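You operate a simulated robot arm through the tools that you are given. There is no shell and no other tool.

You run a simulated robot arm. Do the job below in one go: nothing can be reset, and whatever is moved stays where it is left.

Task
Shut the guard, set the gap for the 19 mm panel and run it through.
Fine: stop the rollers after; it lies evenly coated on the exit table.
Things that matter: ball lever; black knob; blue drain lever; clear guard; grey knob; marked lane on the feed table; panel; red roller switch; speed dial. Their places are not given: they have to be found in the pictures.

It is judged by the outcome, as a careful person would: the job done as asked, and still so three seconds after it is handed in. It fails if anything else is knocked over, pushed out of place, dropped, spilled or broken.

Robot
A 7-joint arm with a two-finger parallel gripper, fixed in place. Base frame: the origin is at the foot of the arm, x ahead of it, y to its left, z up. Units: cm, rad, N and s.
With the tool pointing down near the work surface it reaches from about 40 to 90 cm from the base axis. Its first joint turns from -2.496 to 2.496 rad. Payload 3 kg.
The tool frame sits at the grasp point between the pads (the TCP): z along the fingers, y along the line on which they close. The tips reach 3 cm beyond it. The gripper opens to 9.4 cm. The fingers are 2.8 cm wide and 1 cm thick; the gripper's body (5 by 9.6 cm) begins 5.5 cm behind the TCP.
Orientation is told as [roll, pitch, yaw] about the base's x, y, z axes, in that order, counted from this pose: with the fingers straight down and closing along the base's y, the tool's x points along the base's -x, its y along +y and its z along -z.

Tools
- The arm moves only by the tool nudge_tool. Its arguments are lists of equal length, an entry for each row: "hand": the closure, from 0 (fully open) to 1 (shut); "offset": the shift along the tool's x, y, z in units of 50 mm (1.0 is 50 mm), a list of three; "rotation": the turn, a rotation vector about the tool's x, y, z in units of 5 degrees (1.0 is 5 degrees), a list of three. In form: {"hand": [hand, ...], "offset": [[x, y, z], ...], "rotation": [[ax, ay, az], ...]}. A call has 1 to 20 rows; each row shifts and turns the commanded pose from where the row before left it, along the tool's axes as they then stand. A call with a number of a shift or a turn outside -1 to 1 is refused whole. Each row takes 0.2 s and may step no farther than 5 cm and 0.15 rad from the row before; otherwise, or with a gripper value out of range, the whole call is refused. Where a pose cannot be reached the arm comes as near as it can. A force on the tool above 90 N (or 10 N above the force at the start of the call, whichever is more), or a blocked arm, ends the call early, and 0.2 s more pass. Each finger travels about 7.2 cm/s and halts on what it meets, pressing with about 41 N; the grip force reading is that of the motor and also rises with nothing between the fingers. The clock runs only during rows and for 0.2 s after the last one: add rows that do not move to give the fingers time. The reply holds the time, the measured pose of the TCP, the force on the tool along the base axes, the opening and the grip force, in the units named above and with some noise, with the torque about the TCP (base axes, N m) and any sound that the robot's microphone picked up, and new pictures: "pictures" is both (left out), scene, wrist or none.
- Cameras (640 x 400 px; columns grow to the right, rows downward): "scene" is fixed at [4.93, 65, 143.62]; the picture's right is [-0.50, -0.87, 0.00], its down [-0.48, 0.27, -0.83] and it looks along [0.72, -0.41, -0.55] (base axes); focal length 316 px, centre (320, 200). "wrist" rides on the gripper at [7.6, 1.4, -10.2] in the tool frame; the picture's right is [-0.18, 0.98, 0.00], its down [-0.75, -0.14, -0.64] and it looks along [-0.63, -0.12, 0.77] (tool axes); focal length 243 px, centre (320, 200).
- pixel_to_xyz(camera, pixels): for up to 12 pixels [column, row] of the newest picture of that camera ("zoom" is the newest enlarged one), the place [x, y, z] in the base frame of the surface seen there, good to about 0.3 cm. It takes no simulated time.
- close_up(camera, box): a new picture of the part [left, top, right, bottom] of that camera's present view, enlarged. It takes no simulated time.
- sign_off(): hands the job in; it is judged then, once.

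Unless the task says otherwise, let go and move clear before handing in.

The tools are called after "Request:" by a JSON object that holds its "op" and its "data". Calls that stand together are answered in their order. nudge_tool: Moves the arm, as the interface text tells. Its arguments: {"type":"object","properties":{"hand":{"type":"array","items":{"type":"number"}},"offset":{"type":"array","items":{"type":"array","items":{"type":"number"}}},"rotation":{"type":"array","items":{"type":"array","items":{"type":"number"}}},"pictures":{"type":"string","enum":["both","scene","wrist","none"]}},"required":["hand","offset","rotation"]} The other tools are called the same way: pixel_to_xyz (camera, pixels) gives the place of the surface under pixels of a picture; close_up (camera, box) takes an enlarged picture of a part of a camera's view; sign_off () hands the job in.

At the start:

```text
t: 0.0
tcp_pos: [54.94, -1.13, 124.05]
tool_rot: [0.0, 0.0, 0.0]
ft_force: [-0.2, -0.3, -1.1]
moment: [0.0, 0.02, 0.0]
opening: 9.41
grasp_force: 0.2
```

scene: 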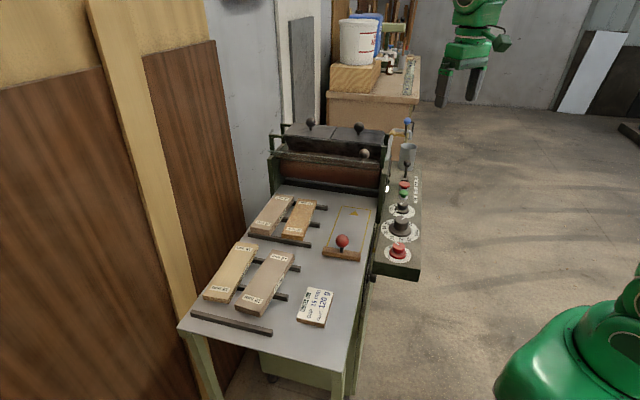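
wrist: 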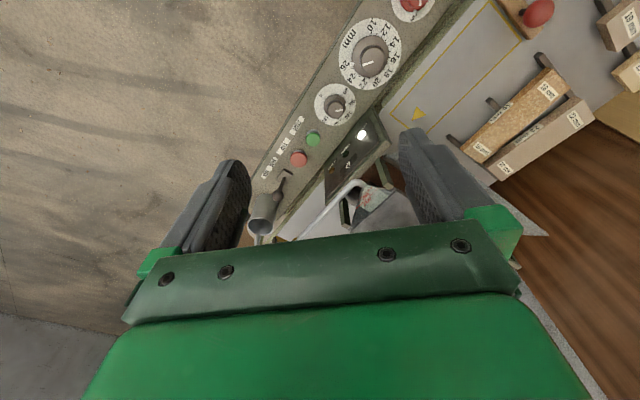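

The scene picture shows the coating machine, with its feed table holding four panels (around 270,215 to 265,285), a card at (315,307) and a control strip at (400,225). I'll enlarge these parts first to read the labels.

Request:
{"op": "close_up", "data": {"camera": "scene", "box": [360, 110, 440, 290]}}

Request:
{"op": "close_up", "data": {"camera": "scene", "box": [180, 180, 380, 340]}}

Request:
{"op": "close_up", "data": {"camera": "scene", "box": [260, 100, 420, 200]}}

Request:
{"op": "close_up", "data": {"camera": "wrist", "box": [240, 0, 480, 240]}}

```text
2.22 times, centred on (400, 200) of scene
```

zoom: 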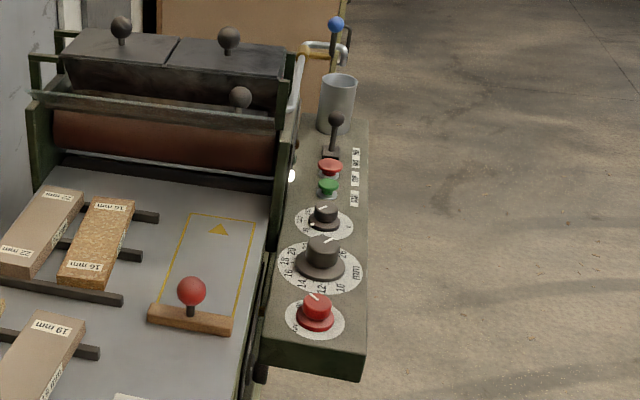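

```text
2.50 times, centred on (280, 260) of scene
```

zoom: 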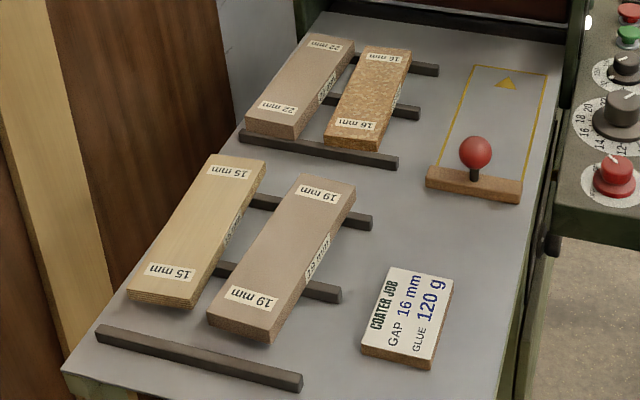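

```text
4.00 times, centred on (340, 150) of scene
```

zoom: 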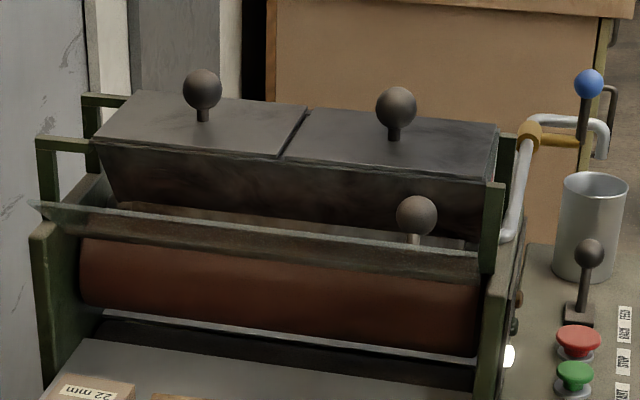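

```text
1.67 times, centred on (360, 120) of wrist
```

zoom: 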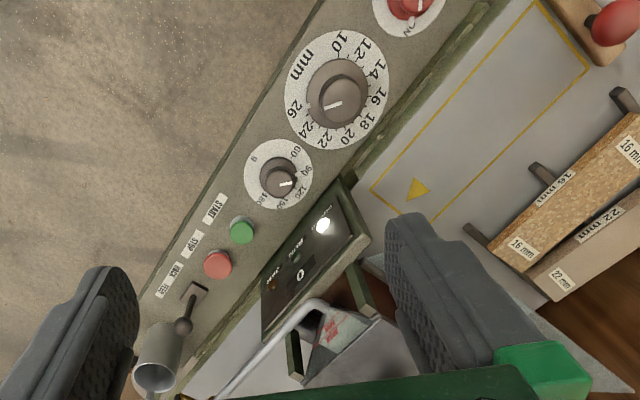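

The card at (315,307) reads "COATER JOB GAP 16 mm GLUE 120 g". That looks like another job, since the task names the 19 mm panel. I'll zoom tighter on the dials, the switch and the guard, and measure some places.

Request:
{"op": "close_up", "data": {"camera": "scene", "box": [376, 195, 424, 270]}}

Request:
{"op": "close_up", "data": {"camera": "scene", "box": [376, 110, 424, 200]}}

Request:
{"op": "close_up", "data": {"camera": "wrist", "box": [330, 0, 450, 100]}}

Request:
{"op": "close_up", "data": {"camera": "wrist", "box": [300, 80, 420, 160]}}

Request:
{"op": "pixel_to_xyz", "data": {"camera": "scene", "pixels": [[342, 240], [398, 250], [400, 226], [402, 208], [404, 193], [405, 184], [406, 164], [407, 122], [364, 153], [300, 205], [270, 255], [245, 275]]}}

Request:
{"op": "pixel_to_xyz", "data": {"camera": "scene", "pixels": [[276, 252], [293, 257], [250, 308], [237, 298], [273, 154], [388, 165], [330, 180], [283, 128], [386, 138], [330, 330], [350, 210], [330, 280]]}}

```text
5.33 times, centred on (400, 232) of scene
```

zoom: 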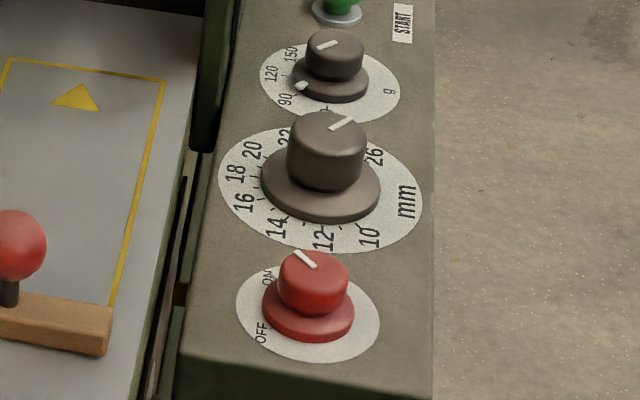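

```text
4.44 times, centred on (400, 155) of scene
```

zoom: 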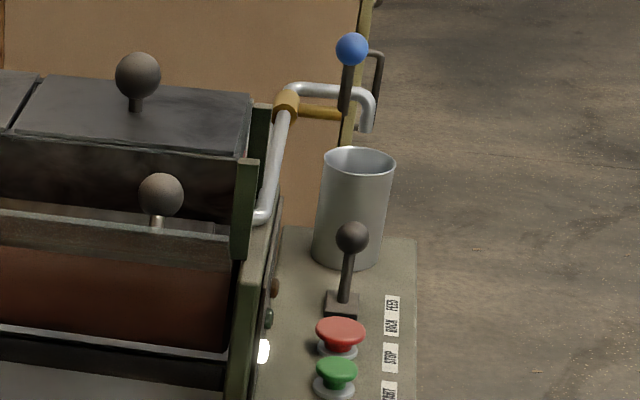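

```text
4.00 times, centred on (390, 50) of wrist
```

zoom: 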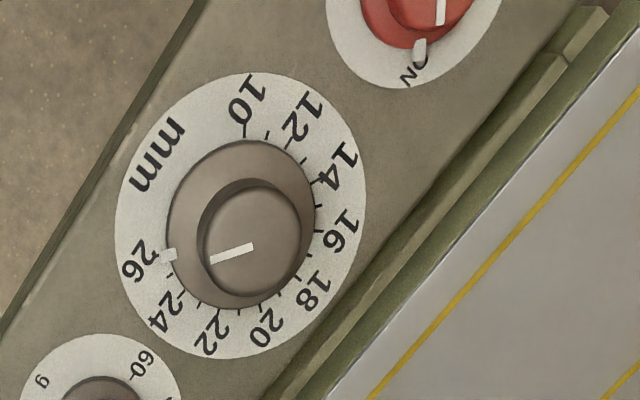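

```text
5.00 times, centred on (360, 120) of wrist
```

zoom: 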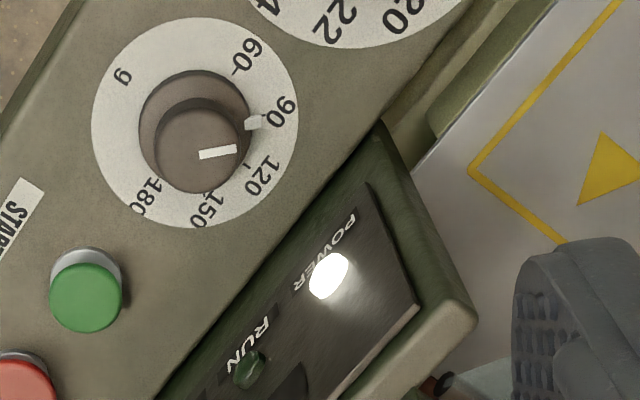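

```text
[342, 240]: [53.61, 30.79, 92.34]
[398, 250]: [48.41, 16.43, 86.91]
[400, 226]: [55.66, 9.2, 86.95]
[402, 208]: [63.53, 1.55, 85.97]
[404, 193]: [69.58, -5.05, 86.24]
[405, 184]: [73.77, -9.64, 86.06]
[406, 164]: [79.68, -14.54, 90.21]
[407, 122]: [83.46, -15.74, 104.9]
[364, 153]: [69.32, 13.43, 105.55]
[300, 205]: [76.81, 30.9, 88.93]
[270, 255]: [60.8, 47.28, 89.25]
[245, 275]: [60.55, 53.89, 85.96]
```

```text
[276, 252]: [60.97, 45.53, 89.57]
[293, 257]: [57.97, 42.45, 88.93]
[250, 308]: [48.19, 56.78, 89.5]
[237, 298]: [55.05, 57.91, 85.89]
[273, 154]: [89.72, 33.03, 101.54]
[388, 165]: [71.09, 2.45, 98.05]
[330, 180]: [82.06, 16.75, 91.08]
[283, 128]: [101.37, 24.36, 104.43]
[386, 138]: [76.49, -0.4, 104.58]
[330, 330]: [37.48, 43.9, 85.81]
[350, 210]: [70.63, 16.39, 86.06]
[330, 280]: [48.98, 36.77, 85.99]
```

The wrist picture shows the gap dial (about 370,62) at roughly 26, the glue dial (about 337,108) near 90, and the POWER lamp lit at (362,134). I'll zoom on the display panel and the sticker near it, and scan the rest of the scene for a speed dial.

Request:
{"op": "close_up", "data": {"camera": "wrist", "box": [310, 110, 410, 240]}}

Request:
{"op": "close_up", "data": {"camera": "wrist", "box": [230, 110, 330, 240]}}

Request:
{"op": "close_up", "data": {"camera": "scene", "box": [320, 0, 440, 120]}}

Request:
{"op": "close_up", "data": {"camera": "scene", "box": [330, 240, 440, 380]}}

```text
3.08 times, centred on (360, 175) of wrist
```

zoom: 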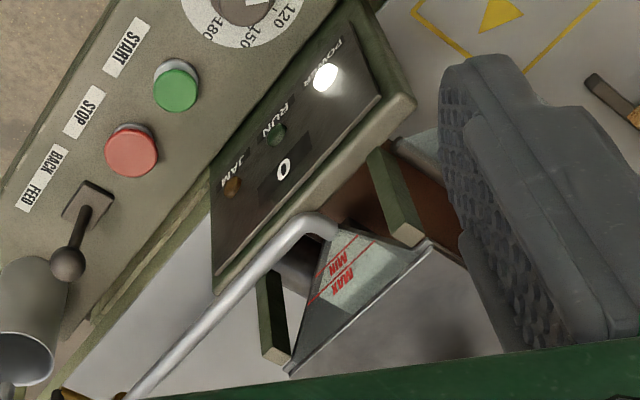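

```text
3.08 times, centred on (280, 175) of wrist
```

zoom: 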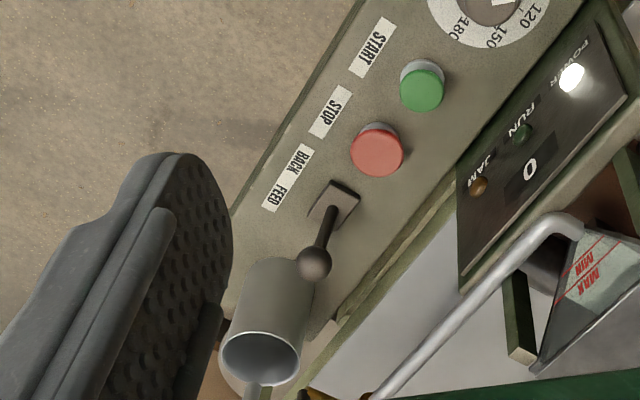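

```text
3.33 times, centred on (380, 60) of scene
```

zoom: 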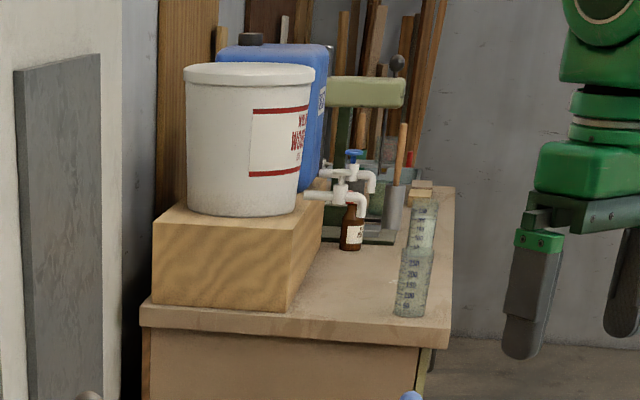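

```text
2.86 times, centred on (385, 310) of scene
```

zoom: 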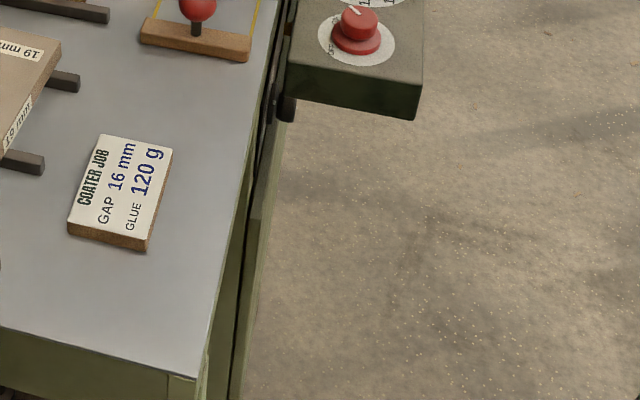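

The labels now read: display at 0 with POWER, RUN and JAM lamps, START/STOP buttons, a BACK/FEED lever and a glue gauge with MIN/MAX. I'll yaw the hand about 30° to bring the rollers and guard into the wrist view.

Request:
{"op": "nudge_tool", "data": {"hand": [0, 0, 0, 0, 0, 0], "offset": [[0, 0, 0], [0, 0, 0], [0, 0, 0], [0, 0, 0], [0, 0, 0], [0, 0, 0]], "rotation": [[0, 0, -1], [0, 0, -1], [0, 0, -1], [0, 0, -1], [0, 0, -1], [0, 0, -1]]}}

Request:
{"op": "pixel_to_xyz", "data": {"camera": "scene", "pixels": [[341.2, 206.4], [370.8, 208.8], [362, 252], [328, 246], [324, 252], [360, 257], [342, 235], [352, 255], [375, 140], [372, 180], [290, 190], [282, 150]]}}

```text
t: 1.4
tcp_pos: [54.89, -1.05, 123.94]
tool_rot: [-0.001, 0.0, 0.526]
ft_force: [-1.0, 0.0, 0.8]
moment: [0.03, 0.0, -0.01]
opening: 9.41
grasp_force: 0.0
```

scene: 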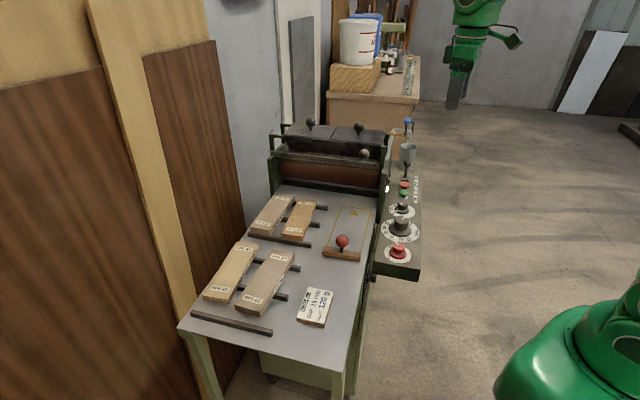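
wrist: 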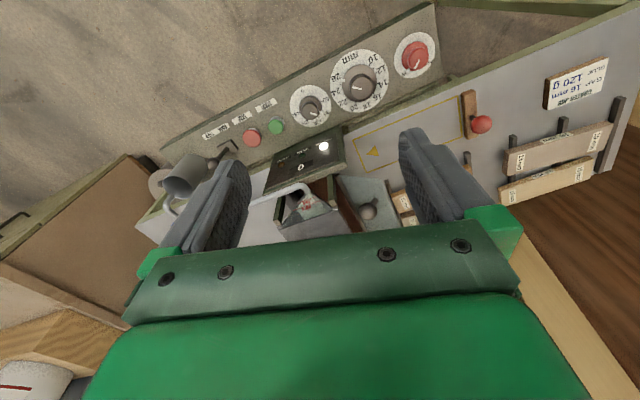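

```text
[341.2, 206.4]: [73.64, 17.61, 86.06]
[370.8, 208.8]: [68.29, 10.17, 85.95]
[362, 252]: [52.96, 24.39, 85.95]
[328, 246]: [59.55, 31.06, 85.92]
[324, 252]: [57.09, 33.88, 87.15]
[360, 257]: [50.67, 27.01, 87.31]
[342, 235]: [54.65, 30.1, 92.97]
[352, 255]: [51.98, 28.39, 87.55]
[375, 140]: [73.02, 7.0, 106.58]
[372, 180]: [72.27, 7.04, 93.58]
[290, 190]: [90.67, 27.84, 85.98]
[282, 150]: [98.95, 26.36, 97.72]
```

The wrist view now shows the rollers edge-on, with the guard and its ball at (370,210) partly hidden by a finger. I'll zoom on that area and then move back for a clearer look.

Request:
{"op": "close_up", "data": {"camera": "wrist", "box": [230, 120, 430, 245]}}

Request:
{"op": "close_up", "data": {"camera": "wrist", "box": [320, 30, 640, 230]}}

Request:
{"op": "close_up", "data": {"camera": "scene", "box": [265, 130, 395, 210]}}

```text
3.20 times, centred on (330, 182) of wrist
```

zoom: 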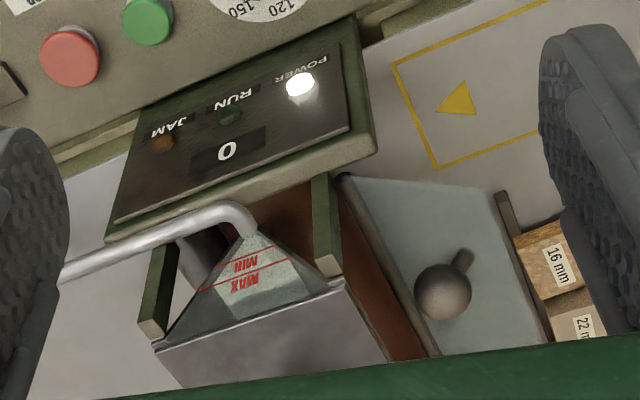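

```text
2.00 times, centred on (480, 130) of wrist
```

zoom: 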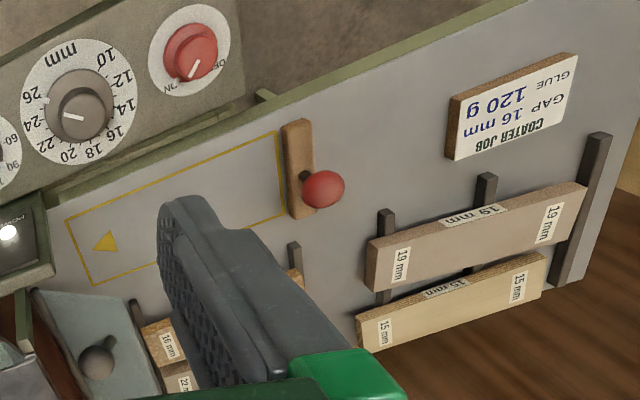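

```text
4.92 times, centred on (330, 170) of scene
```

zoom: 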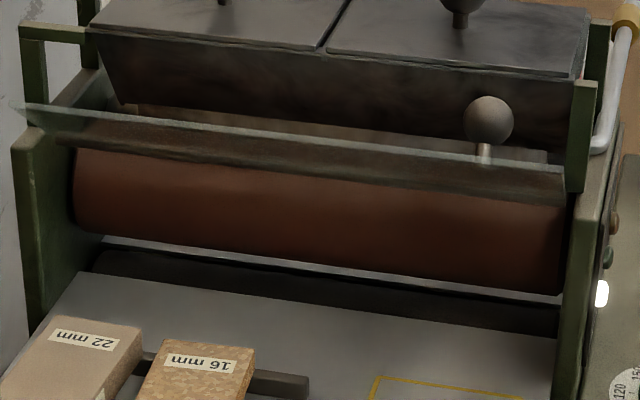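

The guard appears as a clear plate hinged above the rollers and sticking out toward the feed side, with the ball on top (scene about 364,153). I'll measure its edges and the frame.

Request:
{"op": "pixel_to_xyz", "data": {"camera": "zoom", "pixels": [[20, 108], [40, 125], [300, 165], [562, 200], [562, 172], [488, 120], [484, 158], [300, 150], [585, 90], [30, 160], [300, 230], [590, 230]]}}

Request:
{"op": "pixel_to_xyz", "data": {"camera": "wrist", "pixels": [[338, 180], [380, 182], [362, 230], [395, 225], [370, 208], [362, 195], [345, 200], [334, 185], [335, 160], [300, 165], [372, 153], [430, 168]]}}

```text
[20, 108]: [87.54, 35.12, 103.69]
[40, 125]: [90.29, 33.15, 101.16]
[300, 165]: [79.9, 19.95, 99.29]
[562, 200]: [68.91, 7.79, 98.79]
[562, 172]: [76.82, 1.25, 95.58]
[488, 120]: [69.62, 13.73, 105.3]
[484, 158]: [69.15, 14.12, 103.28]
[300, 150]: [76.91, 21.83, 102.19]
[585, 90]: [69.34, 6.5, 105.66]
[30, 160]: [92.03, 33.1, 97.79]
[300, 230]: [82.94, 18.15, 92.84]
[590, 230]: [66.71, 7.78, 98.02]
```

```text
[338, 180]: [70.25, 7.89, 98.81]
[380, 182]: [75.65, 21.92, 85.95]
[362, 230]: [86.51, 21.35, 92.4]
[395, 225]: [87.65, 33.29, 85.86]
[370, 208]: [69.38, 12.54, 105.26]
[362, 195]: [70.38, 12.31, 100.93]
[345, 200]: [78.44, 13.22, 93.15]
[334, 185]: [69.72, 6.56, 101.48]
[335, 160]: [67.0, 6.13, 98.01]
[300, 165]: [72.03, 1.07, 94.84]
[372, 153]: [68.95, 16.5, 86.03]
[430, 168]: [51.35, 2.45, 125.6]
```

The guard plate runs from a hinge near (69,8,98.8) up and out to about (87.5,35,103.7) on the far side, so it is open and swings down. I also noticed a dark cylinder under the table edge near scene (373,277). I'll zoom on that, the panels and the ball lever.

Request:
{"op": "close_up", "data": {"camera": "scene", "box": [355, 255, 395, 300]}}

Request:
{"op": "close_up", "data": {"camera": "scene", "box": [190, 235, 310, 340]}}

Request:
{"op": "close_up", "data": {"camera": "wrist", "box": [120, 120, 260, 250]}}

Request:
{"op": "close_up", "data": {"camera": "wrist", "box": [280, 20, 450, 140]}}

```text
8.89 times, centred on (375, 278) of scene
```

zoom: 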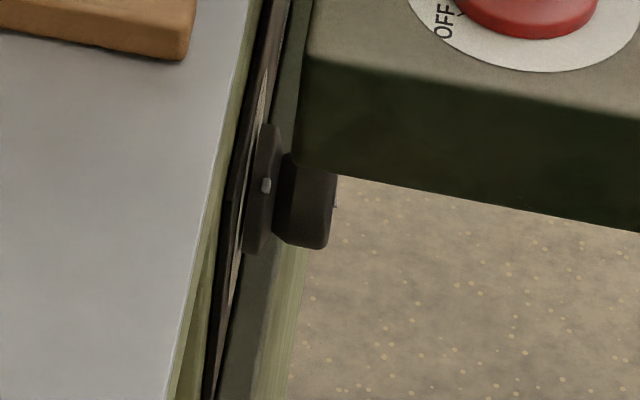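

```text
3.81 times, centred on (250, 288) of scene
```

zoom: 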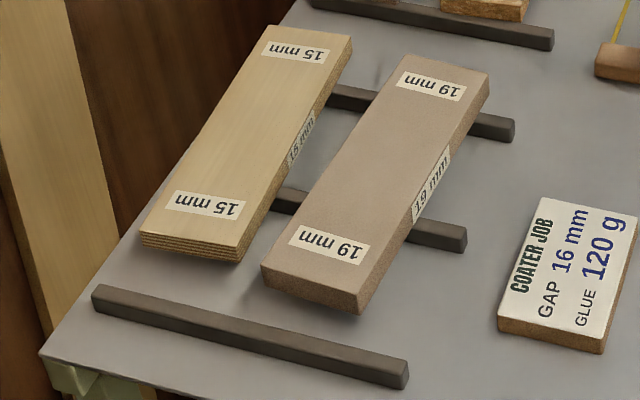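

```text
3.08 times, centred on (190, 185) of wrist
```

zoom: 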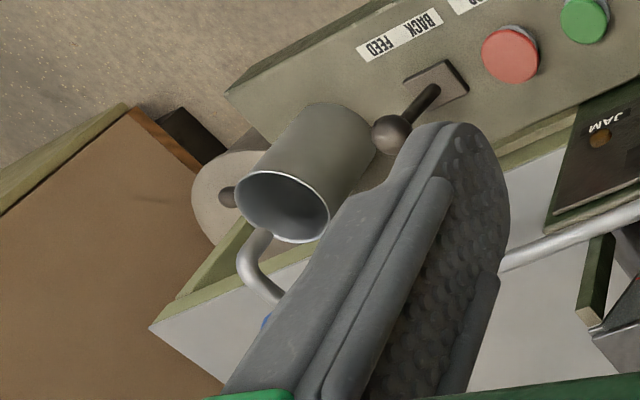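

```text
3.33 times, centred on (365, 80) of wrist
```

zoom: 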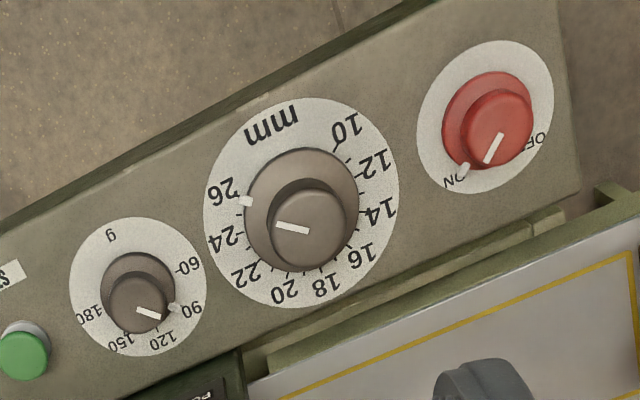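

The third zoom shows a pale disc with a dark knob beyond the cup (wrist about 159,183), and there is another knob under the strip near scene (373,277). Either could be the speed dial, so I'll locate both and take a closer look.

Request:
{"op": "pixel_to_xyz", "data": {"camera": "wrist", "pixels": [[159, 183], [155, 175], [164, 182], [180, 185], [190, 160], [210, 165], [215, 148], [150, 215], [240, 80], [130, 200]]}}

Request:
{"op": "pixel_to_xyz", "data": {"camera": "scene", "pixels": [[373, 278], [369, 277], [380, 276], [410, 145], [404, 155], [394, 140]]}}

Request:
{"op": "close_up", "data": {"camera": "wrist", "box": [140, 150, 200, 210]}}

```text
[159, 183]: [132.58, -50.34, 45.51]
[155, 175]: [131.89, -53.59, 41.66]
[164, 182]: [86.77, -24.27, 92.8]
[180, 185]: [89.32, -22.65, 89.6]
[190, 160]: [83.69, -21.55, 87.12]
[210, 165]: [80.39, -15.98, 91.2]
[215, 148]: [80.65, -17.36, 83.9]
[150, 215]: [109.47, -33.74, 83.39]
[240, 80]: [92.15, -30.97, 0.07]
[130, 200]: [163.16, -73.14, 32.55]
```

```text
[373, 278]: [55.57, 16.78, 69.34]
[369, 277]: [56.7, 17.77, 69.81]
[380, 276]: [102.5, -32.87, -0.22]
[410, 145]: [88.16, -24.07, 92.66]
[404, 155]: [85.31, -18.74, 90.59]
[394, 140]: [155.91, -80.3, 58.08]
```

```text
6.67 times, centred on (170, 180) of wrist
```

zoom: 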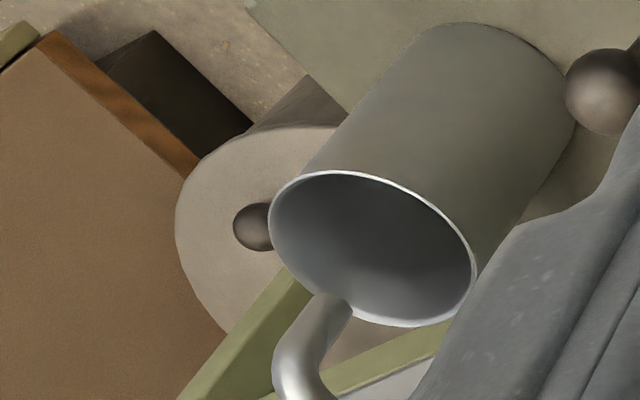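

The disc beyond the cup is far away at z≈45, so it isn't a control. The knob at (55.6,16.8,69.3) on the machine's side is probably the speed dial. I'll back away from the strip, go lower and tilt the hand to read it.

Request:
{"op": "nudge_tool", "data": {"hand": [0, 0, 0, 0, 0, 0, 0, 0, 0, 0, 0, 0, 0, 0, 0, 0, 0, 0, 0], "offset": [[0, 0, 0], [0, 0, 0], [0, 0, 0], [0.564, 0.596, 0], [0.564, 0.596, 0], [0.564, 0.596, 0], [0.564, 0.596, 0], [0, 0, 1], [0, 0, 1], [0, 0, 1], [0, 0, 1], [0, 0, 1], [0, 0, 1], [0, 0, 1], [0, 0, 1], [0, 0, 0], [0, 0, 0], [0, 0, 0], [0, 0, 0]], "rotation": [[0, 0, -1], [0, 0, -1], [0, 0, -1], [0, 0, 0], [0, 0, 0], [0, 0, 0], [0, 0, 0], [0, 0, 0], [0, 0, 0], [0, 0, 0], [0, 0, 0], [0, 0, 0], [0, 0, 0], [0, 0, 0], [0, 0, 0], [0, -1, 0], [0, -1, 0], [0, -1, 0], [0, -1, 0]]}}

```text
t: 5.4
tcp_pos: [48.33, -1.44, 86.9]
tool_rot: [-0.001, -0.35, 0.786]
ft_force: [0.1, -0.2, 0.0]
moment: [0.01, 0.0, -0.02]
opening: 9.41
grasp_force: 0.1
out of reach, approached as far as the arm can: row 13, 14, 15, 16, 17, 18, 19
```

scene: 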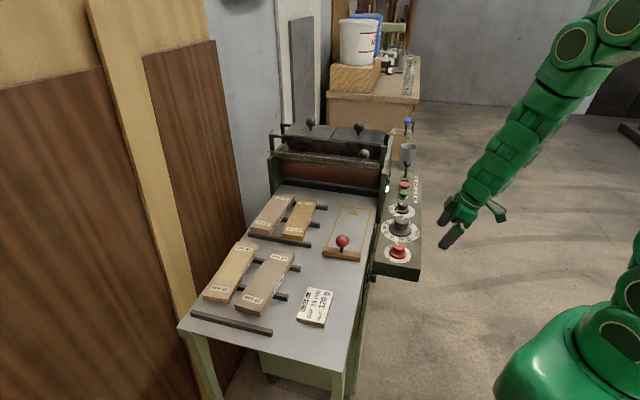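
wrist: 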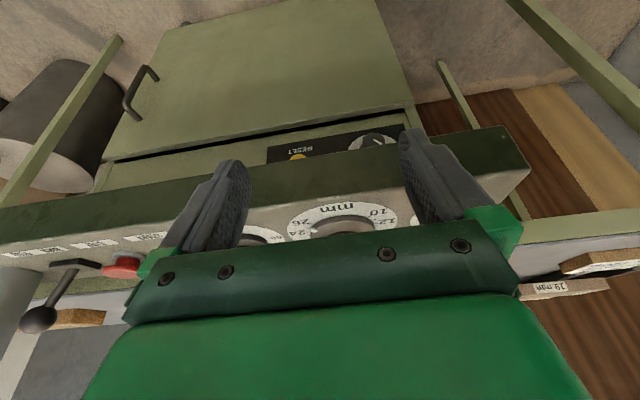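

The picture shows a black panel under the strip with a pale dial near (375,143) and text at (300,152). I'll zoom on it.

Request:
{"op": "close_up", "data": {"camera": "wrist", "box": [250, 120, 420, 180]}}

Request:
{"op": "close_up", "data": {"camera": "wrist", "box": [340, 125, 410, 165]}}

Request:
{"op": "close_up", "data": {"camera": "wrist", "box": [230, 190, 430, 250]}}

Request:
{"op": "pixel_to_xyz", "data": {"camera": "wrist", "pixels": [[375, 138], [365, 145], [300, 152], [340, 225], [330, 210], [130, 262], [40, 318], [180, 190], [500, 150], [60, 265]]}}

```text
3.76 times, centred on (335, 150) of wrist
```

zoom: 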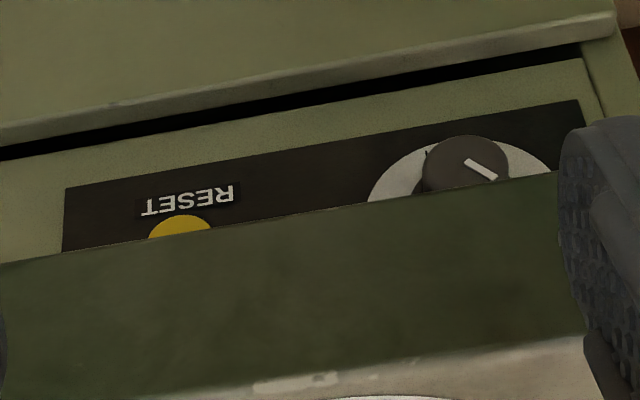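

```text
9.14 times, centred on (375, 145) of wrist
```

zoom: 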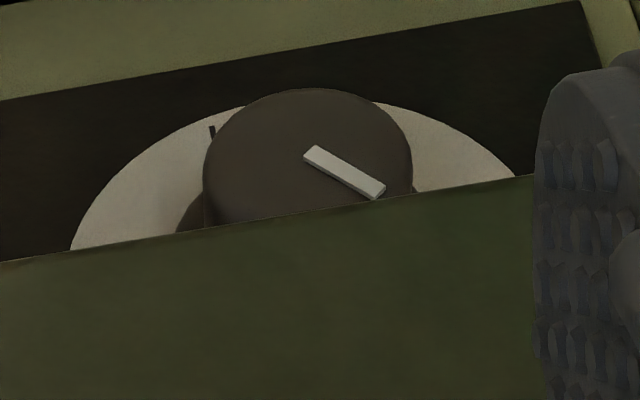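

```text
3.20 times, centred on (330, 220) of wrist
```

zoom: 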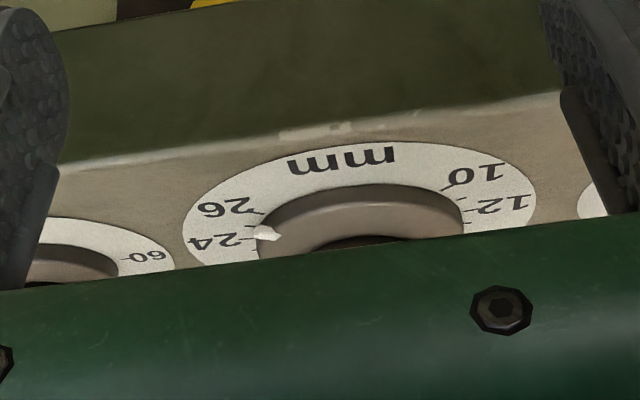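

```text
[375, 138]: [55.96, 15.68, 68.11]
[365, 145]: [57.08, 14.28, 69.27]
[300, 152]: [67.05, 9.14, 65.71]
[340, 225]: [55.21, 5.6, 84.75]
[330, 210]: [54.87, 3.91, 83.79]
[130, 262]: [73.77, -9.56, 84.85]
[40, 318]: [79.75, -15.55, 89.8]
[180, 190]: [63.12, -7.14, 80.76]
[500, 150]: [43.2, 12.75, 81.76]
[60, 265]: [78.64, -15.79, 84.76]
```

The side panel carries a yellow RESET button and the speed dial near (56,15.7,68). I can't read its scale from here, so I'll go a few cm lower.

Request:
{"op": "nudge_tool", "data": {"hand": [0, 0], "offset": [[0.27, 0, 0.75], [0.27, 0, 0.75]], "rotation": [[0, 0, 0], [0, 0, 0]], "pictures": "wrist"}}

```text
t: 6.0
tcp_pos: [49.26, -1.58, 78.79]
tool_rot: [0.003, -0.348, 0.784]
ft_force: [0.1, -1.1, 0.2]
moment: [-0.01, -0.01, 0.0]
opening: 9.43
grasp_force: 0.0
out of reach, approached as far as the arm can: row 1, 2
```

wrist: 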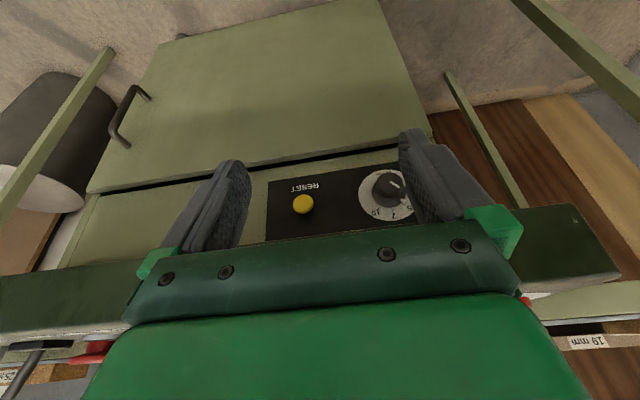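

Request:
{"op": "close_up", "data": {"camera": "wrist", "box": [260, 150, 430, 250]}}

Request:
{"op": "close_up", "data": {"camera": "wrist", "box": [350, 160, 430, 230]}}

```text
3.76 times, centred on (345, 200) of wrist
```

zoom: 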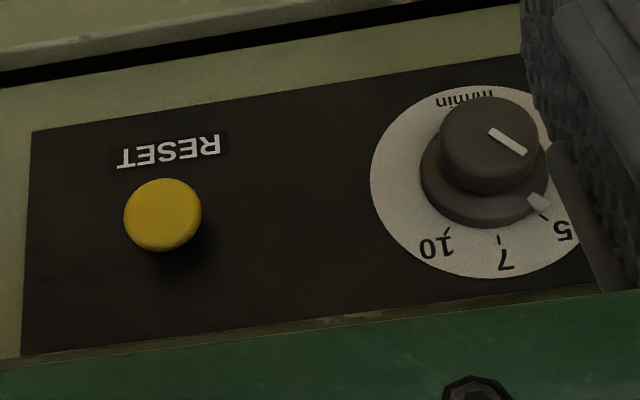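

```text
5.71 times, centred on (390, 195) of wrist
```

zoom: 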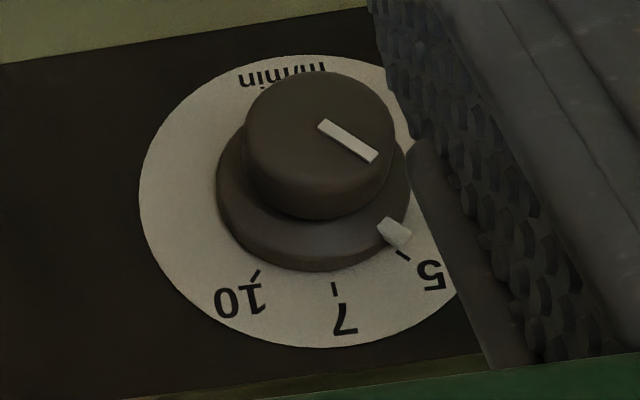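

The speed dial reads 5 m/min on a 5/7/10 scale and the RESET button is left alone, so I won't change either. Next I'll undo the tilt, rise well clear and start turning the hand toward yaw -45°, in line with the feed direction, ready to close the guard.

Request:
{"op": "nudge_tool", "data": {"hand": [0, 0, 0, 0, 0, 0, 0, 0, 0, 0, 0, 0, 0, 0, 0, 0, 0, 0, 0, 0], "offset": [[0, 0, 0], [0, 0, 0], [0, 0, 0], [0, 0, 0], [0, 0, -1], [0, 0, -1], [0, 0, -1], [0, 0, -1], [0, 0, -1], [0, 0, -1], [0, 0, -1], [0, 0, -1], [0, 0, -1], [0, 0, 0], [0, 0, 0], [0, 0, 0], [0, 0, 0], [0, 0, 0], [0, 0, 0], [0, 0, 0]], "rotation": [[0, 1, 0], [0, 1, 0], [0, 1, 0], [0, 1, 0], [0, 0, 0], [0, 0, 0], [0, 0, 0], [0, 0, 0], [0, 0, 0], [0, 0, 0], [0, 0, 0], [0, 0, 0], [0, 0, 0], [0, 0, 1], [0, 0, 1], [0, 0, 1], [0, 0, 1], [0, 0, 1], [0, 0, 1], [0, 0, 1]]}}

```text
t: 10.2
tcp_pos: [43.87, 5.8, 120.6]
tool_rot: [0.0, -0.001, 0.172]
ft_force: [-0.4, -0.6, -0.2]
moment: [0.01, 0.01, 0.0]
opening: 9.42
grasp_force: 0.0
out of reach, approached as far as the arm can: row 5, 6, 7, 8, 9, 10, 11
```

scene: 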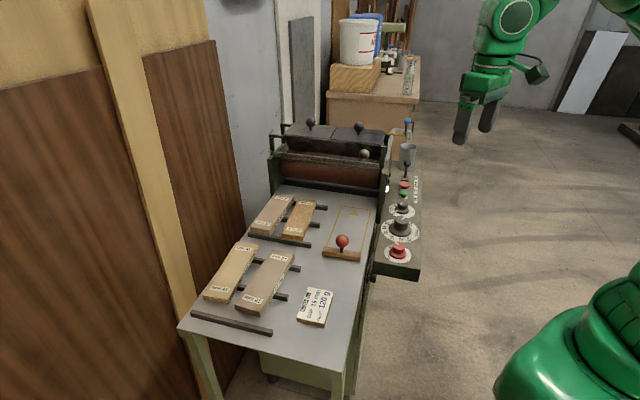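
wrist: 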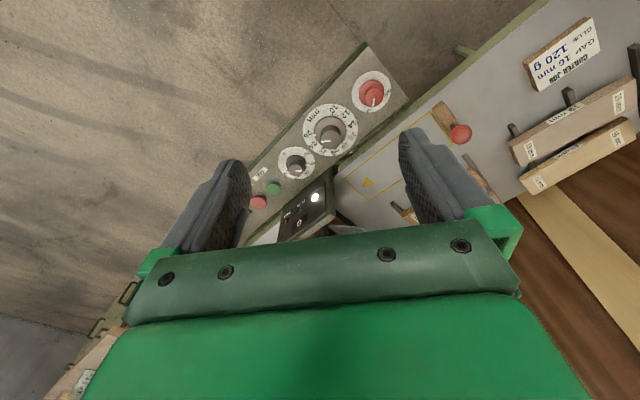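

The hand is clear at (43.9,5.8,120.6), vertical. I'll finish the turn to yaw -45°, shut the fingers and move above the feed side of the guard for a close look.

Request:
{"op": "nudge_tool", "data": {"hand": [0, 0, 0, 0, 0, 0, 0, 0, 0, 0, 0, 0.3, 0.6, 1, 1, 1, 1, 1, 1], "offset": [[0, 0, 0], [0, 0, 0], [0, 0, 0], [0, 0, 0], [0, 0, 0], [0, 0, 0], [0, 0, 0], [0, 0, 0], [0, 0, 0], [0, 0, 0], [0, 0, 0], [-0.1775, 0.8225, 0], [-0.1775, 0.8225, 0], [-0.1775, 0.8225, 0], [-0.1775, 0.8225, 0], [-0.1775, 0.8225, 0], [-0.1775, 0.8225, 0], [-0.1775, 0.8225, 0], [-0.1775, 0.8225, 0]], "rotation": [[0, 0, 0.997], [0, 0, 0.997], [0, 0, 0.997], [0, 0, 0.997], [0, 0, 0.997], [0, 0, 0.997], [0, 0, 0.997], [0, 0, 0.997], [0, 0, 0.997], [0, 0, 0.997], [0, 0, 0.997], [0, 0, 0], [0, 0, 0], [0, 0, 0], [0, 0, 0], [0, 0, 0], [0, 0, 0], [0, 0, 0], [0, 0, 0]]}}

```text
t: 14.4
tcp_pos: [56.17, 37.92, 138.81]
tool_rot: [0.3, -0.031, -0.455]
ft_force: [0.7, -0.5, 0.8]
moment: [0.04, 0.05, 0.0]
opening: 0.0
grasp_force: 33.6
out of reach, approached as far as the arm can: row 19
stopped in row 19: the arm was blocked; the commanded pose is now the measured one
```

scene: 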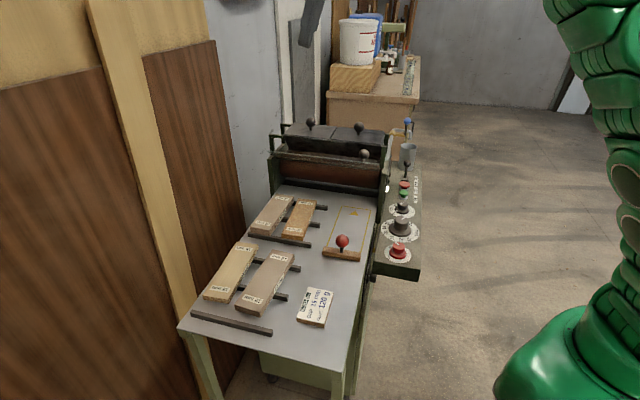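
wrist: 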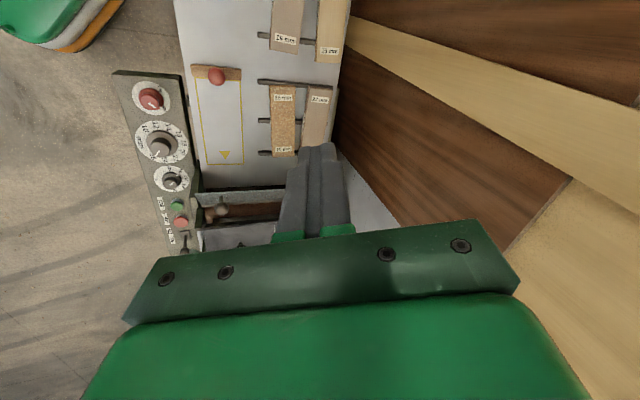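

The arm says it was blocked: it sits at (56,38,139), tilted 0.3 rad, with no force on the tool, and nothing in the scene has moved. It looks like a joint reconfiguration rather than contact. I'll straighten the hand here and check.

Request:
{"op": "nudge_tool", "data": {"hand": [1, 1, 1, 1, 1, 1], "offset": [[0, 0, 0], [0, 0, 0], [0, 0, 0], [0, 0, 0], [0, 0, 0], [0, 0, 0]], "rotation": [[0.874, -0.053, 0.96], [0.874, -0.053, 0.96], [0.874, -0.053, 0.96], [0.874, -0.053, 0.96], [0, 0, 0], [0, 0, 0]]}}

```text
t: 15.8
tcp_pos: [51.8, 35.21, 130.38]
tool_rot: [0.003, -0.003, -0.787]
ft_force: [0.7, 0.1, 0.3]
moment: [0.0, -0.01, 0.0]
opening: 0.0
grasp_force: 32.9
out of reach, approached as far as the arm can: row 1, 2, 3, 4
```

scene: 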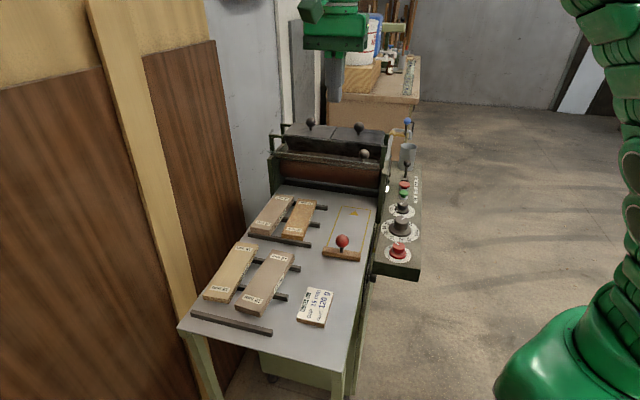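
wrist: 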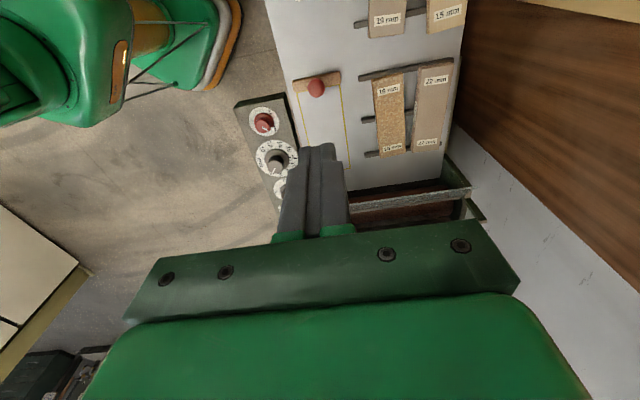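

The hand is straight again at (51.8,35.2,130.4), so the cause was limited reach at that height, not a collision. I'll travel lower, to just in front of the guard on the feed side with the fingertips near z≈109.

Request:
{"op": "nudge_tool", "data": {"hand": [1, 1, 1, 1, 1, 1, 1], "offset": [[-0.609, 0.186, 0.526], [-0.609, 0.186, 0.526], [-0.609, 0.186, 0.526], [-0.609, 0.186, 0.526], [-0.609, 0.186, 0.526], [-0.609, 0.186, 0.526], [-0.609, 0.186, 0.526]], "rotation": [[0, 0, 0], [0, 0, 0], [0, 0, 0], [0, 0, 0], [0, 0, 0], [0, 0, 0], [0, 0, 0]]}}

```text
t: 17.4
tcp_pos: [71.54, 24.82, 111.86]
tool_rot: [-0.004, -0.002, -0.786]
ft_force: [-0.4, 0.5, 0.6]
moment: [0.0, -0.02, 0.0]
opening: 0.01
grasp_force: 32.9
```

scene: 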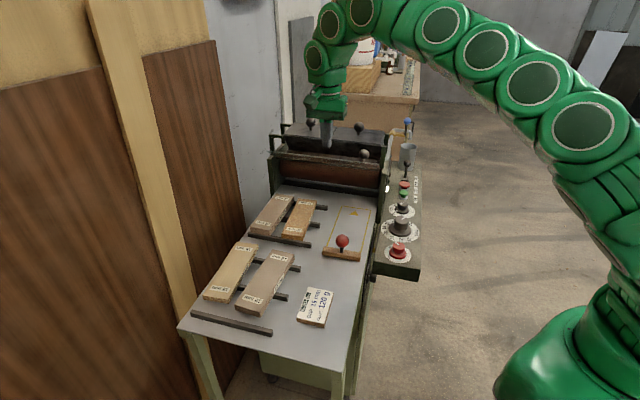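
wrist: 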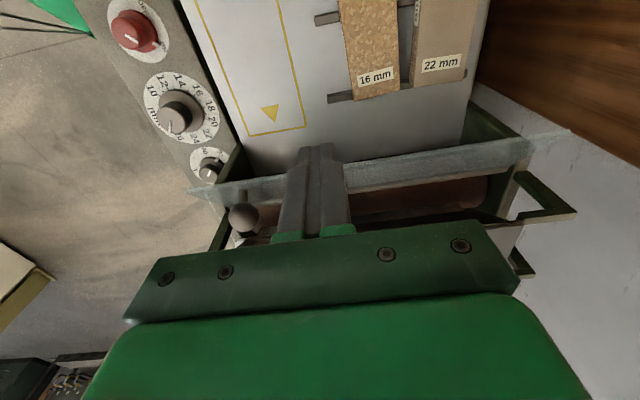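

The wrist picture shows the guard plate across the machine from (190,190) to (560,135), with its ball at (243,217) and the fingertips hovering over it. I'll measure the plate's edges before pushing.

Request:
{"op": "close_up", "data": {"camera": "wrist", "box": [180, 100, 590, 260]}}

Request:
{"op": "pixel_to_xyz", "data": {"camera": "wrist", "pixels": [[192, 191], [564, 131], [520, 160], [400, 165], [400, 185], [243, 217], [240, 195], [230, 200], [510, 175], [470, 150], [380, 170], [350, 172]]}}

```text
1.56 times, centred on (385, 180) of wrist
```

zoom: 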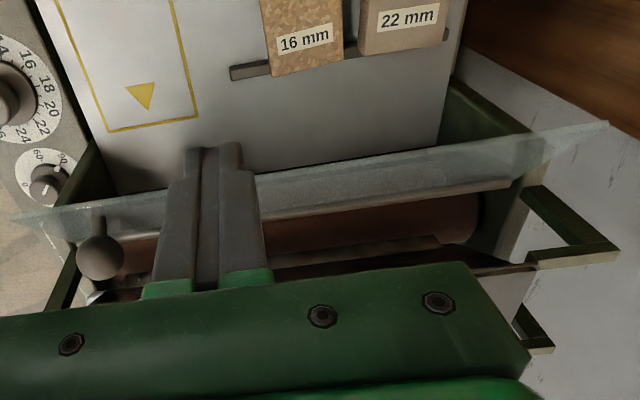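

```text
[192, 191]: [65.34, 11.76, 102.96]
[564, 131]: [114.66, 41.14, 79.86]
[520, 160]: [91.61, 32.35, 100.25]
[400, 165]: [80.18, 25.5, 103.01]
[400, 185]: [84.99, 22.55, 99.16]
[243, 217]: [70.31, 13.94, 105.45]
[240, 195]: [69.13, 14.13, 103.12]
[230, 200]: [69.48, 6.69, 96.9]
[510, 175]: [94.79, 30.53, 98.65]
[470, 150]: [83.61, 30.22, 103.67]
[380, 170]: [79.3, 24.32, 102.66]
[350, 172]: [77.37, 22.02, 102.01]
```

The guard's outer edge is at z≈103.7 and its hinge line at z≈98.8, about 7 cm further toward the rollers. I'll move over the outer part, away from the ball, and press down until it starts to move.

Request:
{"op": "nudge_tool", "data": {"hand": [1, 1, 1, 1, 1, 1], "offset": [[-0.6, 0, 0], [-0.6, 0, 0], [0, 0, 0.5], [0, 0, 0.5], [0, 0, 0.3], [0, 0, 0.3]], "rotation": [[0, 0, 0], [0, 0, 0], [0, 0, 0], [0, 0, 0], [0, 0, 0], [0, 0, 0]]}}

```text
t: 18.8
tcp_pos: [75.83, 20.47, 104.1]
tool_rot: [-0.002, -0.001, -0.786]
ft_force: [0.0, -0.9, 0.0]
moment: [0.01, 0.03, -0.01]
opening: 0.02
grasp_force: 33.4
```

scene: 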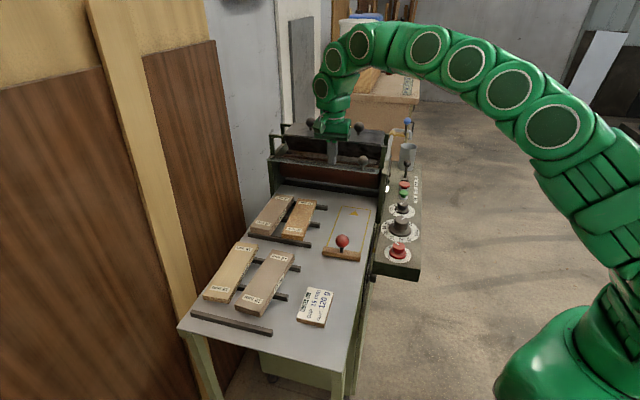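
wrist: 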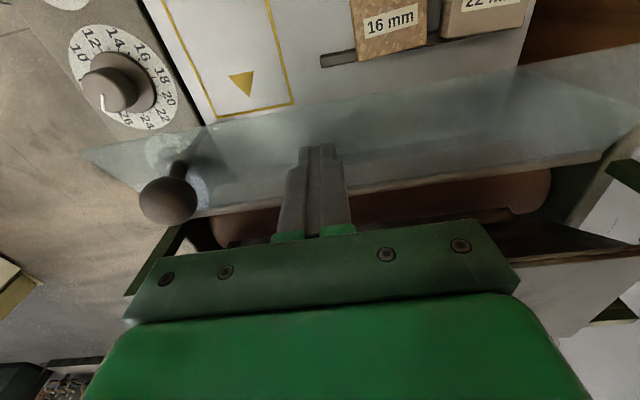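

The ball dropped from (364,153) to (363,160) in the scene with almost no force, so the guard is moving. I'll keep pressing straight down.

Request:
{"op": "nudge_tool", "data": {"hand": [1, 1, 1, 1], "offset": [[0, 0, 0.3], [0, 0, 0.3], [0, 0, 0.3], [0, 0, 0.3]], "rotation": [[0, 0, 0], [0, 0, 0], [0, 0, 0], [0, 0, 0]]}}

```text
t: 19.8
tcp_pos: [75.78, 20.38, 97.93]
tool_rot: [-0.004, -0.001, -0.785]
ft_force: [0.5, 0.5, -0.5]
moment: [0.0, -0.02, 0.0]
opening: 0.0
grasp_force: 32.9
```

scene: 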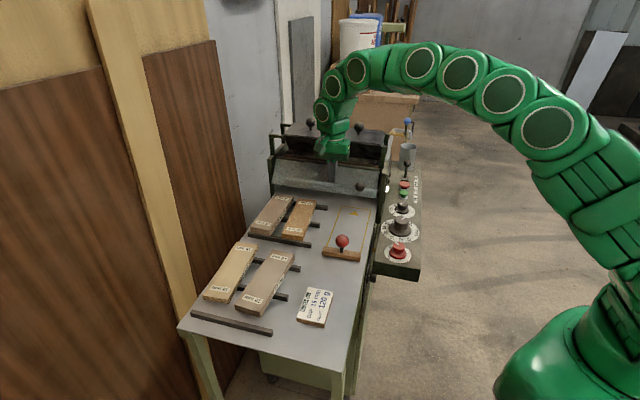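
wrist: 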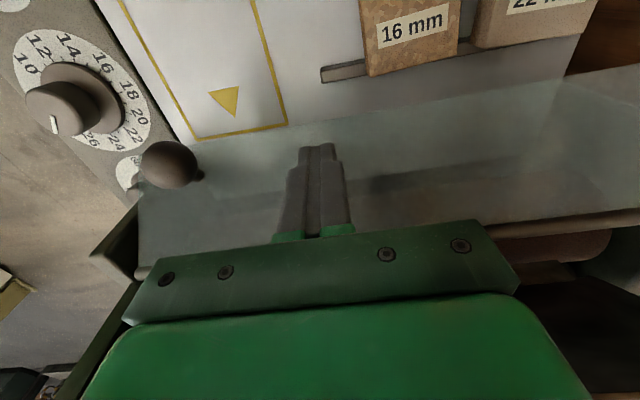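

The ball is now at scene (360,187) and the plate covers the roller front. I'll zoom in and measure how far it hangs.

Request:
{"op": "close_up", "data": {"camera": "scene", "box": [265, 130, 395, 210]}}

Request:
{"op": "pixel_to_xyz", "data": {"camera": "scene", "pixels": [[360, 187], [275, 187], [280, 180], [330, 190], [377, 196], [360, 193], [320, 165], [345, 175]]}}

Request:
{"op": "pixel_to_xyz", "data": {"camera": "wrist", "pixels": [[168, 165], [450, 150], [400, 200], [250, 160], [220, 230], [500, 180], [150, 262], [290, 140], [380, 135], [600, 215]]}}

```text
4.92 times, centred on (330, 170) of scene
```

zoom: 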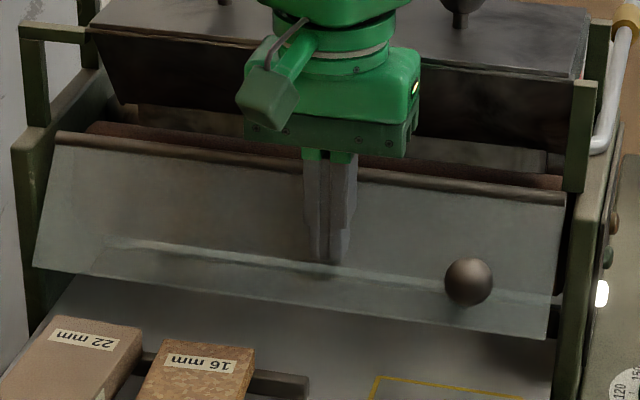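

```text
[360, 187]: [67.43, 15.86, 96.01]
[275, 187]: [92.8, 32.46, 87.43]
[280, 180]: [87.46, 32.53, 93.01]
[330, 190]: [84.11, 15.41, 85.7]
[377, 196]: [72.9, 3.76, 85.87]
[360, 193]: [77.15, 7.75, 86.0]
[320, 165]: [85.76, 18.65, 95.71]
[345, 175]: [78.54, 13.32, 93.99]
```

```text
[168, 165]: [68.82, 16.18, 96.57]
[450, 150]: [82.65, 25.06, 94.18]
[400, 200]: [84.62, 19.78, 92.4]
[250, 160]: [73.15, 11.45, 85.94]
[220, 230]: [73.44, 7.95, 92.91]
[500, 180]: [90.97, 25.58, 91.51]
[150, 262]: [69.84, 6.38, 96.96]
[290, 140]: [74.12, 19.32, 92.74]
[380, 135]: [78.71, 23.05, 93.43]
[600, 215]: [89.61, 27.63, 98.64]
```

The plate hangs at about 48° below horizontal, with its outer edge near z≈92.7. I'll now sweep down and in toward the rollers to bring it upright.

Request:
{"op": "nudge_tool", "data": {"hand": [1, 1, 1, 1], "offset": [[-0.12, 0, 0.23], [-0.15, 0, 0.23], [-0.15, 0, 0.2], [0, 0, 0]], "rotation": [[0, 0, 0], [0, 0, 0], [0, 0, 0], [0, 0, 0]]}}

Request:
{"op": "close_up", "data": {"camera": "scene", "box": [265, 130, 395, 210]}}

```text
t: 20.5
tcp_pos: [76.68, 20.26, 96.06]
tool_rot: [0.005, 0.01, -0.775]
ft_force: [-10.5, 7.6, 8.7]
moment: [0.15, 0.26, -0.05]
opening: 0.04
grasp_force: 33.1
stopped in row 3: the force on the tool passed its limit at 126 N (the readings are from after the stop); the commanded pose is now the measured one
```

scene: 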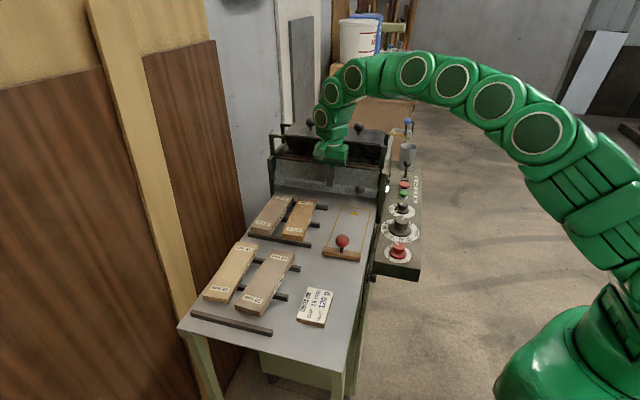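
wrist: 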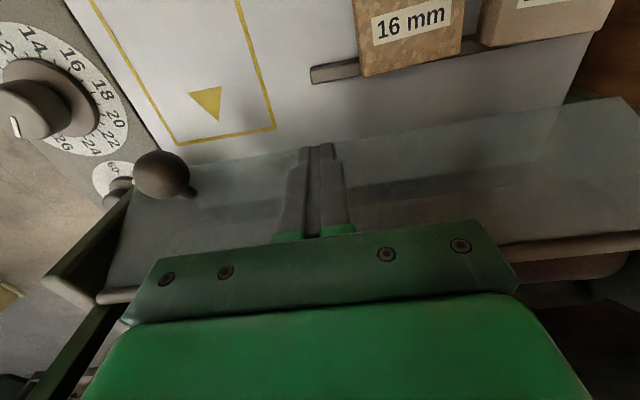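

```text
4.92 times, centred on (330, 170) of scene
```

zoom: 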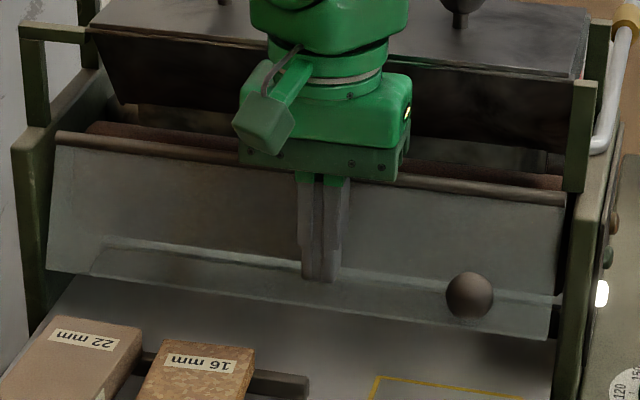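

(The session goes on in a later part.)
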